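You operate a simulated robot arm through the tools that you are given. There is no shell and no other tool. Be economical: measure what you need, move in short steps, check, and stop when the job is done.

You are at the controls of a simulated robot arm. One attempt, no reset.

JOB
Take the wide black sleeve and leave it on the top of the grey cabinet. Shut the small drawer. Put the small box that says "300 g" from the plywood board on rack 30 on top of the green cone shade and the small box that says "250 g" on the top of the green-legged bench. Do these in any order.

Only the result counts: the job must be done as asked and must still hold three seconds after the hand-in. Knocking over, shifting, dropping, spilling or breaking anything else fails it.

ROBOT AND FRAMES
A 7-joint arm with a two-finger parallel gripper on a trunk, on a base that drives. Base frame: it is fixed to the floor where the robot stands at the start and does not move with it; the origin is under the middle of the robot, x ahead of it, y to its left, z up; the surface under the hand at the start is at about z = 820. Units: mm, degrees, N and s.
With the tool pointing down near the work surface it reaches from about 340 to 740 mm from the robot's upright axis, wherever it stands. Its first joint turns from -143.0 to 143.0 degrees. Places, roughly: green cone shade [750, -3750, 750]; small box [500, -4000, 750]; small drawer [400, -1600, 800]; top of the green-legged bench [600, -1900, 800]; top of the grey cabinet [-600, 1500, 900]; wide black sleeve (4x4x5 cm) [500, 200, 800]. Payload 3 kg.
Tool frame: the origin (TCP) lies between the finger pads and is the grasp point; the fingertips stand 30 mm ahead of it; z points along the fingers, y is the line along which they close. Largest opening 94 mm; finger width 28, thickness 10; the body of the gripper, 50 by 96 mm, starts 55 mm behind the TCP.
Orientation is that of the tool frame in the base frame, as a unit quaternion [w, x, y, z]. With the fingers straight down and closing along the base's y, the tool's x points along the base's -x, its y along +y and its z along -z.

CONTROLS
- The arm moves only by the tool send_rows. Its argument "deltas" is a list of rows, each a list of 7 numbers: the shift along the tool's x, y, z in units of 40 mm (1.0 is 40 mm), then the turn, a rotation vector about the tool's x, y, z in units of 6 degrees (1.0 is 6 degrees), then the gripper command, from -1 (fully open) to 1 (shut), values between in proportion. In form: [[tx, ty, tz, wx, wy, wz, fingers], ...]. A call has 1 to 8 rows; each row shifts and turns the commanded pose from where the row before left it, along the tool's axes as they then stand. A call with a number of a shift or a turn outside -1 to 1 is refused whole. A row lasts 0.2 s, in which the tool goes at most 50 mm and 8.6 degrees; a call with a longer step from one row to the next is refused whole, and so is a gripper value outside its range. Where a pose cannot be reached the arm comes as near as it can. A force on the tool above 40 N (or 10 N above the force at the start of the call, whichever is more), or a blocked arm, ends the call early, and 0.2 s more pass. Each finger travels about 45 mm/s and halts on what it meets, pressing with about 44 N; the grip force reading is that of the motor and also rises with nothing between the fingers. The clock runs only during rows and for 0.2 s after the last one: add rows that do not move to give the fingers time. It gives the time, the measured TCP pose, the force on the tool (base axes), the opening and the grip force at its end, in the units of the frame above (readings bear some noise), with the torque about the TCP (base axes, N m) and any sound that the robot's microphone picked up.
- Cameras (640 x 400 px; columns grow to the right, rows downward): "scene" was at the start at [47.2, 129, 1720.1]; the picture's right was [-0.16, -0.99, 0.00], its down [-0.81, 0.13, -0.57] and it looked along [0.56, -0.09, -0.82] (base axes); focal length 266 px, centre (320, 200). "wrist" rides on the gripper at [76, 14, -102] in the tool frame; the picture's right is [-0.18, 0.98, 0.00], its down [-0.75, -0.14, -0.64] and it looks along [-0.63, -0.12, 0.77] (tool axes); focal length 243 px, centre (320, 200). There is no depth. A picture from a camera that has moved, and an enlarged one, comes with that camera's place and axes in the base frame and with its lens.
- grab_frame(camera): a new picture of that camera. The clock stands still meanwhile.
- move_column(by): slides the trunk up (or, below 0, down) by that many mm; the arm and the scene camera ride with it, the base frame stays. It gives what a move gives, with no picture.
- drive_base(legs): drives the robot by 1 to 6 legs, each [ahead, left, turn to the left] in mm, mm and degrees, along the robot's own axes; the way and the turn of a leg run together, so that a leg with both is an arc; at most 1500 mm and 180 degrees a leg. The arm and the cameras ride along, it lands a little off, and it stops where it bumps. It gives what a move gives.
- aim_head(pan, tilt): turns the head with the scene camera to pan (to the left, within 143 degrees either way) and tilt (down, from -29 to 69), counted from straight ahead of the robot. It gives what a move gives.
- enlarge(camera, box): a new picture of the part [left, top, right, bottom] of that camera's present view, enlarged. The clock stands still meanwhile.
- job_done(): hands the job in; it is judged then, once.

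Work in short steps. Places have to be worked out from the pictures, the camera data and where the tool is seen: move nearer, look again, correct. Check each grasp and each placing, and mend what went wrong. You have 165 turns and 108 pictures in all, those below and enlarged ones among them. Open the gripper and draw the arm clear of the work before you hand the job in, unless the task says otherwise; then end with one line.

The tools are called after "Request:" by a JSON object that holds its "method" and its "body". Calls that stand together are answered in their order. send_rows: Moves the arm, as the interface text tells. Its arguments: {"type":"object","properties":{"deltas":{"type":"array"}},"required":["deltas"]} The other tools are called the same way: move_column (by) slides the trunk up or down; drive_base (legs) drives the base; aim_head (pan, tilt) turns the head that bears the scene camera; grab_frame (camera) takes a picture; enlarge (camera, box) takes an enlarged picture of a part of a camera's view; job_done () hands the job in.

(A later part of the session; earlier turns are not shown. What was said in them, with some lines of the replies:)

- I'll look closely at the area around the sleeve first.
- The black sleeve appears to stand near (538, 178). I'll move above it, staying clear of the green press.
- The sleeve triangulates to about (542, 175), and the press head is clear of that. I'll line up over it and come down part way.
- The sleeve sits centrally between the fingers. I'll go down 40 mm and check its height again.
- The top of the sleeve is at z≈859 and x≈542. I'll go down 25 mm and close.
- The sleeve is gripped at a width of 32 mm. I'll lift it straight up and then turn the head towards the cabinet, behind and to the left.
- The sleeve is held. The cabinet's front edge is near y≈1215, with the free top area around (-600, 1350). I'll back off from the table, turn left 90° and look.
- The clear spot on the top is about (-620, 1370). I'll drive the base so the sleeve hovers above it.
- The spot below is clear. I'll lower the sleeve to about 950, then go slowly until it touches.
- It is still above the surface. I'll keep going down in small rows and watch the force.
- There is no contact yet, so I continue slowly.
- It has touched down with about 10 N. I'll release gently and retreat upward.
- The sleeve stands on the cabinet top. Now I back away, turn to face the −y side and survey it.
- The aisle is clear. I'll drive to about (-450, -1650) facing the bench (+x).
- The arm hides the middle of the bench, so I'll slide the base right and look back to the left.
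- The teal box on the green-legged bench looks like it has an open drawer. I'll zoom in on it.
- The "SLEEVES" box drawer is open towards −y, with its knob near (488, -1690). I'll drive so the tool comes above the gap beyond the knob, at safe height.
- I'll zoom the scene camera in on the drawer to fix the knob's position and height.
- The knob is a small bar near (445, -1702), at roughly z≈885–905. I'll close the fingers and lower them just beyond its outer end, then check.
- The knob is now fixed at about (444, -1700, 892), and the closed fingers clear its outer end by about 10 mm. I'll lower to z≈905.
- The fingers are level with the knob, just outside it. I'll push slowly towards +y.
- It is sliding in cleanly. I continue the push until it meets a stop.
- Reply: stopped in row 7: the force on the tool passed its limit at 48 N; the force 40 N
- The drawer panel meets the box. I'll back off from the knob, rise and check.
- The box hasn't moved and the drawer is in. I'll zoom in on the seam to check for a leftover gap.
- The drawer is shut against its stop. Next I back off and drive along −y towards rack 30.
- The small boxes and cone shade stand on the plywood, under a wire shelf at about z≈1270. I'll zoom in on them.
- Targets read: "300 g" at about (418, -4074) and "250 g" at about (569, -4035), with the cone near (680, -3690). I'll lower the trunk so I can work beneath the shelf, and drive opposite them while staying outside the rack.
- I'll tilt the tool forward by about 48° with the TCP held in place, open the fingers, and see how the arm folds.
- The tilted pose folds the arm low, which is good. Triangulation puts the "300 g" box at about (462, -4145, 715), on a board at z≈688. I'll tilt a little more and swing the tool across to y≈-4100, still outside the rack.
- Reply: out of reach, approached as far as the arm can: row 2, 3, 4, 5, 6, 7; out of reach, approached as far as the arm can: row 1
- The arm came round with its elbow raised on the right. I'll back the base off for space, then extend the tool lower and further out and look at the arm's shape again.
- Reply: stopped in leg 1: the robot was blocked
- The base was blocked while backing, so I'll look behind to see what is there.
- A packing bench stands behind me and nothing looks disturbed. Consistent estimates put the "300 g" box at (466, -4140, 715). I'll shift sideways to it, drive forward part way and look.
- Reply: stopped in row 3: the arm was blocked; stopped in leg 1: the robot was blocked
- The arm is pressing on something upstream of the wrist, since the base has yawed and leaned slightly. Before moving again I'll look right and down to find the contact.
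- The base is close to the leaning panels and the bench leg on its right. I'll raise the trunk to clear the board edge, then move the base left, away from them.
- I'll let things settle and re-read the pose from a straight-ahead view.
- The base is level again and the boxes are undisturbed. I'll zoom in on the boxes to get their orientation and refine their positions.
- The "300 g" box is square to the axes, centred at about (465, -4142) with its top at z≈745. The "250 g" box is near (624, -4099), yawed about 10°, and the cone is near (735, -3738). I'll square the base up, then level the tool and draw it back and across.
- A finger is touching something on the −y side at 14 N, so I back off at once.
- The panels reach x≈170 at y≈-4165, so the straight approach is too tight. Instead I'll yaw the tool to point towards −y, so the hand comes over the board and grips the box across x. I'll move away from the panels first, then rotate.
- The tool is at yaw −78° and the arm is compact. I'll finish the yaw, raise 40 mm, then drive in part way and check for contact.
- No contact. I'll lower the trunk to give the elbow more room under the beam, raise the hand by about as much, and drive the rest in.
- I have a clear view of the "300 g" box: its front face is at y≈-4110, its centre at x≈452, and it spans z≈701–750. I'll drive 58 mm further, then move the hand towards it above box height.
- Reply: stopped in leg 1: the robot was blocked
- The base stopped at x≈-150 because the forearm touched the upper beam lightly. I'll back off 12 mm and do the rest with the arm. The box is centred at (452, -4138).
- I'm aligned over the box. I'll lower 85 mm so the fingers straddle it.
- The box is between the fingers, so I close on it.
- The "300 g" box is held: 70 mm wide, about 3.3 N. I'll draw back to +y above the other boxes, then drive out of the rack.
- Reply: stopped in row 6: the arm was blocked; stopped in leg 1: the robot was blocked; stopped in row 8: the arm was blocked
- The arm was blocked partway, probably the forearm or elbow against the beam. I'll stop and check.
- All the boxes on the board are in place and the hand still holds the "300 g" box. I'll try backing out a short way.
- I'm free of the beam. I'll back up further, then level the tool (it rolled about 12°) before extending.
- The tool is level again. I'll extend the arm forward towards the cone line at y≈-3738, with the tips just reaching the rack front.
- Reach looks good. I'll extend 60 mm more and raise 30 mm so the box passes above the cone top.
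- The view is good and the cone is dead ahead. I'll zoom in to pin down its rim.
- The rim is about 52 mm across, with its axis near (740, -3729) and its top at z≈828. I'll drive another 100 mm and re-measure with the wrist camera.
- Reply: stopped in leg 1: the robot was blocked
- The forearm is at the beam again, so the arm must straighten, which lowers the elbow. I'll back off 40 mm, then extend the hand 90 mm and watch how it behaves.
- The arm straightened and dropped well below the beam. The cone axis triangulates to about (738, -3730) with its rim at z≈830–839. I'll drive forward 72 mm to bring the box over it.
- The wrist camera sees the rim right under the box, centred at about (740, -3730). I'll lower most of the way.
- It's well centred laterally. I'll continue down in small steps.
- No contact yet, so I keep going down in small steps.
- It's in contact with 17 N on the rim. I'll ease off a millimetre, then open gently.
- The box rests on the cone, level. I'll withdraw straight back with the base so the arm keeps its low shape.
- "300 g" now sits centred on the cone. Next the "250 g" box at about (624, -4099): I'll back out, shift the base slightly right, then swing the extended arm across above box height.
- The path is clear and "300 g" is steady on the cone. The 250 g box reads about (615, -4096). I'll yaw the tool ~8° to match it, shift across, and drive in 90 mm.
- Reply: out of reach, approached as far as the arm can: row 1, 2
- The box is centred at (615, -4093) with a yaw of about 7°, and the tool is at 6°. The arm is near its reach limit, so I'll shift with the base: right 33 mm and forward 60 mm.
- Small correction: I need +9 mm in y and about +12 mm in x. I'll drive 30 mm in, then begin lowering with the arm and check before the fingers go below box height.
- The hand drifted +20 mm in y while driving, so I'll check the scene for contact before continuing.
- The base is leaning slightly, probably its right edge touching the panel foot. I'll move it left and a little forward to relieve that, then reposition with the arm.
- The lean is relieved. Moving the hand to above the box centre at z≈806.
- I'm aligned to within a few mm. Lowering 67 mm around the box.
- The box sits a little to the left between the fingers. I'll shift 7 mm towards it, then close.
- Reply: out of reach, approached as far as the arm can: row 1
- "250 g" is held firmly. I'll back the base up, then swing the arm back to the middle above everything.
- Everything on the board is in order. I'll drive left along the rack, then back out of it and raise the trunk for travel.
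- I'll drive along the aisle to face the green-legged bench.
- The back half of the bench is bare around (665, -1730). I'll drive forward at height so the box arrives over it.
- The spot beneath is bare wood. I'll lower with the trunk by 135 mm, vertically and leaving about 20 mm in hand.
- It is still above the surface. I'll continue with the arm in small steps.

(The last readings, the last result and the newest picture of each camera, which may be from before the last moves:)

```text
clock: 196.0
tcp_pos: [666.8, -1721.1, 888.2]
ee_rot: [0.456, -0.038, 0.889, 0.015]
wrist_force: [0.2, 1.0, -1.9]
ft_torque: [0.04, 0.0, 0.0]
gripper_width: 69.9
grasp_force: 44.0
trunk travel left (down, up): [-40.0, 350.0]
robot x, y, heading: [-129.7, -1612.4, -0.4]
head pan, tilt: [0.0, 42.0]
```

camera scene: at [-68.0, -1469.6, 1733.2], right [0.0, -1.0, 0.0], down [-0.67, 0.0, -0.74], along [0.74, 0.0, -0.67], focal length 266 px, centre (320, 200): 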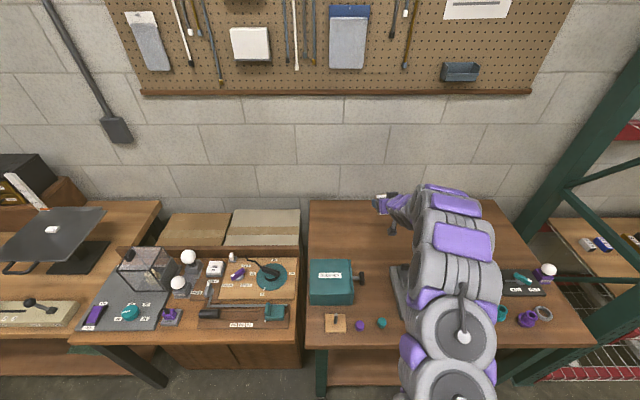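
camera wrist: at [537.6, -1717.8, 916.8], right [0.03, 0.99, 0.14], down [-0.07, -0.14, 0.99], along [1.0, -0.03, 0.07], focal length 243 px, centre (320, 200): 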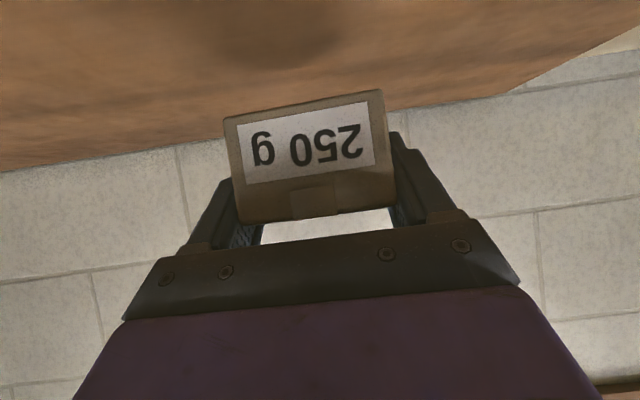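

No contact yet, so I continue down.

Request:
{"method": "send_rows", "body": {"deltas": [[0.08, 0, 0.06, 0, 0, 0, 0.6], [0.08, 0, 0.06, 0, 0, 0, 0.6], [0.08, 0, 0.06, 0, 0, 0, 0.6], [0, 0, 0, 0, 0, 0, 0.6]]}}

Request:
{"method": "grab_frame", "body": {"camera": "wrist"}}

```text
clock: 197.0
tcp_pos: [667.2, -1721.1, 876.6]
ee_rot: [0.456, -0.039, 0.889, 0.017]
wrist_force: [-0.3, 0.2, -3.3]
ft_torque: [0.01, -0.01, 0.02]
gripper_width: 69.9
grasp_force: 43.8
trunk travel left (down, up): [-40.0, 350.0]
robot x, y, heading: [-132.1, -1606.4, -0.1]
head pan, tilt: [0.0, 42.0]
```

```text
11 pictures are left
camera wrist: at [539.2, -1717.5, 872.5], right [0.03, 0.99, 0.14], down [-0.07, -0.14, 0.99], along [1.0, -0.03, 0.07], focal length 243 px, centre (320, 200)
```

wrist: 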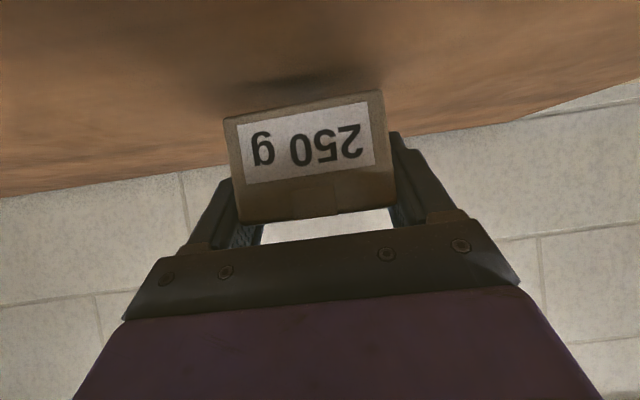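

The shadow is closing in. Lowering further, slowly.

Request:
{"method": "send_rows", "body": {"deltas": [[0.07, 0, 0.05, 0, 0, 0, 0.6], [0.07, 0, 0.05, 0, 0, 0, 0.6], [0.07, 0, 0.05, 0, 0, 0, 0.6], [0.05, 0, 0.04, 0, 0, 0, 0.6], [0, 0, 0, 0, 0, 0, 0.6]]}}

```text
clock: 198.2
tcp_pos: [667.2, -1721.4, 862.7]
ee_rot: [0.456, -0.039, 0.889, 0.016]
wrist_force: [1.0, -0.8, -2.5]
ft_torque: [-0.02, -0.03, -0.01]
gripper_width: 69.9
grasp_force: 43.7
trunk travel left (down, up): [-40.0, 350.0]
robot x, y, heading: [-129.7, -1606.5, -0.2]
head pan, tilt: [0.0, 42.0]
```

Request:
{"method": "grab_frame", "body": {"camera": "wrist"}}

Request:
{"method": "send_rows", "body": {"deltas": [[0.04, 0, 0.03, 0, 0, 0, 0.6], [0.04, 0, 0.03, 0, 0, 0, 0.6], [0.04, 0, 0.03, 0, 0, 0, 0.6], [0, 0, 0, 0, 0, 0, 0.6]]}}

```text
10 pictures are left
camera wrist: at [539.3, -1718.0, 859.4], right [0.03, 0.99, 0.14], down [-0.07, -0.14, 0.99], along [1.0, -0.04, 0.07], focal length 243 px, centre (320, 200)
```

wrist: 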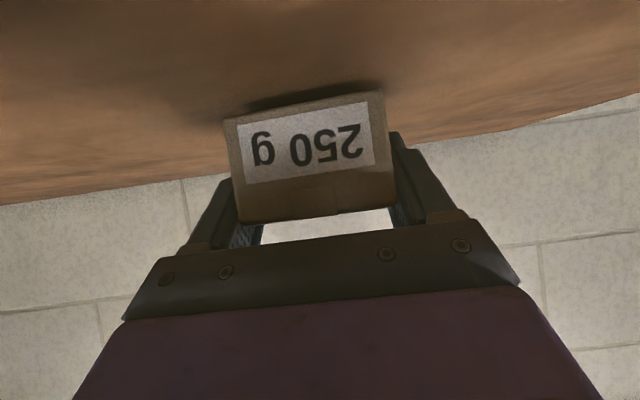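

```text
clock: 199.2
tcp_pos: [666.9, -1721.2, 856.6]
ee_rot: [0.457, -0.039, 0.889, 0.017]
wrist_force: [-0.2, 0.8, -2.6]
ft_torque: [-0.01, 0.0, 0.02]
gripper_width: 69.8
grasp_force: 44.0
trunk travel left (down, up): [-40.0, 350.0]
robot x, y, heading: [-131.1, -1609.4, -0.3]
head pan, tilt: [0.0, 42.0]
```

The gap is now only a few millimetres. Two more small steps.

Request:
{"method": "send_rows", "body": {"deltas": [[0.04, 0, 0.03, 0, 0, 0, 0.6], [0.04, 0, 0.03, 0, 0, 0, 0.6], [0, 0, 0, 0, 0, 0, 0.6]]}}

```text
clock: 200.0
tcp_pos: [665.7, -1721.3, 855.1]
ee_rot: [0.459, -0.039, 0.888, 0.016]
wrist_force: [-0.6, -1.1, 12.2]
ft_torque: [0.4, 0.55, 0.03]
gripper_width: 70.1
grasp_force: 44.1
trunk travel left (down, up): [-40.0, 350.0]
robot x, y, heading: [-134.5, -1611.6, -0.5]
head pan, tilt: [0.0, 42.0]
```

It's in contact at about 14 N. I'll open and let it settle, then check.

Request:
{"method": "send_rows", "body": {"deltas": [[0, 0, 0, 0, 0, 0, 0.1], [0, 0, 0, 0, 0, 0, -0.5], [0, 0, 0, 0, 0, 0, -0.8], [0, 0, 0, 0, 0, 0, -1], [0, 0, 0, 0, 0, 0, -1], [0, 0, 0, 0, 0, 0, -1]]}}

Request:
{"method": "grab_frame", "body": {"camera": "wrist"}}

```text
clock: 201.4
tcp_pos: [666.4, -1721.6, 853.2]
ee_rot: [0.456, -0.039, 0.889, 0.017]
wrist_force: [0.5, 0.5, 0.7]
ft_torque: [0.02, 0.0, -0.02]
gripper_width: 93.9
grasp_force: 0.1
trunk travel left (down, up): [-40.0, 350.0]
robot x, y, heading: [-132.5, -1611.3, -0.4]
head pan, tilt: [0.0, 42.0]
```

```text
9 pictures are left
camera wrist: at [538.7, -1717.5, 850.1], right [0.03, 0.99, 0.14], down [-0.07, -0.14, 0.99], along [1.0, -0.03, 0.07], focal length 243 px, centre (320, 200)
```

wrist: 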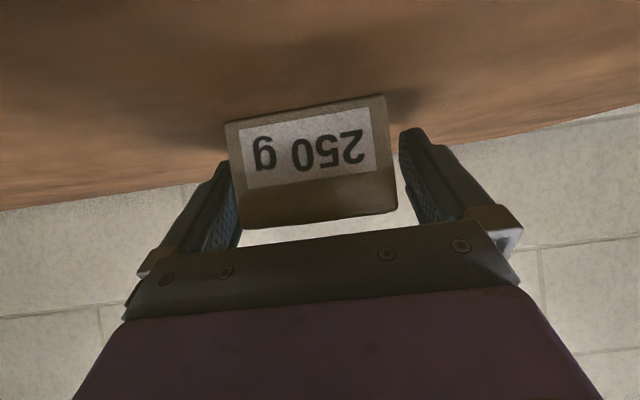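

Released and settled. I'll rise vertically with the trunk, then back away.

Request:
{"method": "move_column", "body": {"by": 200}}

Request:
{"method": "drive_base", "body": {"legs": [[-450, 0, 0]]}}

Request:
{"method": "aim_head", "body": {"pan": -5, "tilt": 40}}

Request:
{"method": "enlarge", "body": {"camera": "scene", "box": [240, 120, 480, 270]}}

```text
clock: 203.5
tcp_pos: [667.0, -1721.7, 1053.3]
ee_rot: [0.456, -0.039, 0.889, 0.016]
wrist_force: [-0.4, 0.0, 0.5]
ft_torque: [0.03, 0.02, 0.02]
gripper_width: 94.0
grasp_force: 0.0
trunk travel left (down, up): [-240.0, 150.0]
robot x, y, heading: [-129.8, -1609.7, -0.5]
head pan, tilt: [0.0, 42.0]
```

```text
clock: 206.2
tcp_pos: [220.5, -1714.5, 1054.0]
ee_rot: [0.455, -0.042, 0.889, 0.019]
wrist_force: [0.1, 0.2, -0.2]
ft_torque: [0.0, -0.03, -0.01]
gripper_width: 93.8
grasp_force: 0.0
trunk travel left (down, up): [-240.0, 150.0]
robot x, y, heading: [-577.2, -1612.2, 0.6]
head pan, tilt: [0.0, 42.0]
```

```text
clock: 206.9
tcp_pos: [218.3, -1713.7, 1055.4]
ee_rot: [0.458, -0.043, 0.888, 0.019]
wrist_force: [-0.3, 0.0, -0.7]
ft_torque: [0.01, -0.02, 0.02]
gripper_width: 93.9
grasp_force: 0.0
trunk travel left (down, up): [-240.0, 150.0]
robot x, y, heading: [-578.6, -1613.3, 0.0]
head pan, tilt: [-5.0, 40.0]
```

```text
2.67 times, centred on (360, 195) of scene
camera zoom: at [-516.6, -1477.3, 1806.3], right [-0.08, -1.0, 0.0], down [-0.64, 0.05, -0.76], along [0.76, -0.06, -0.65], focal length 711 px, centre (213, 213)
```

zoom: 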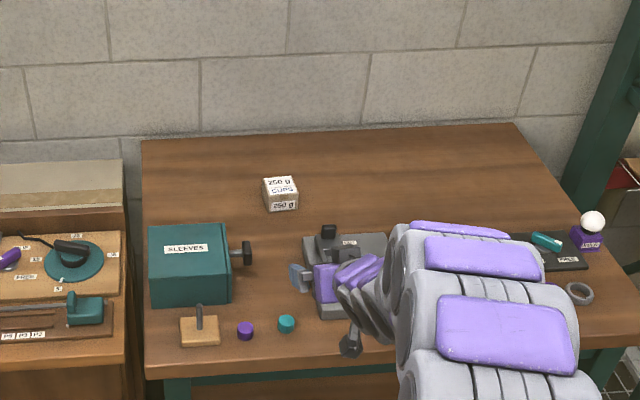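

The drawer is shut, "250 g" stands on the bench, "300 g" was steady on the cone when last seen, and the sleeve is on the cabinet. The gripper is open and the arm is clear, so I'm handing in.

Request:
{"method": "job_done", "body": {}}

```text
The job is handed in.
```

I placed the sleeve on the grey cabinet, shut the small drawer, set the "300 g" box on the green cone shade and stood the "250 g" box on the green-legged bench. However, while working at rack 30 the base and arm bumped the rack beam, the packing bench and the leaning panels; nothing looked moved in the pictures.
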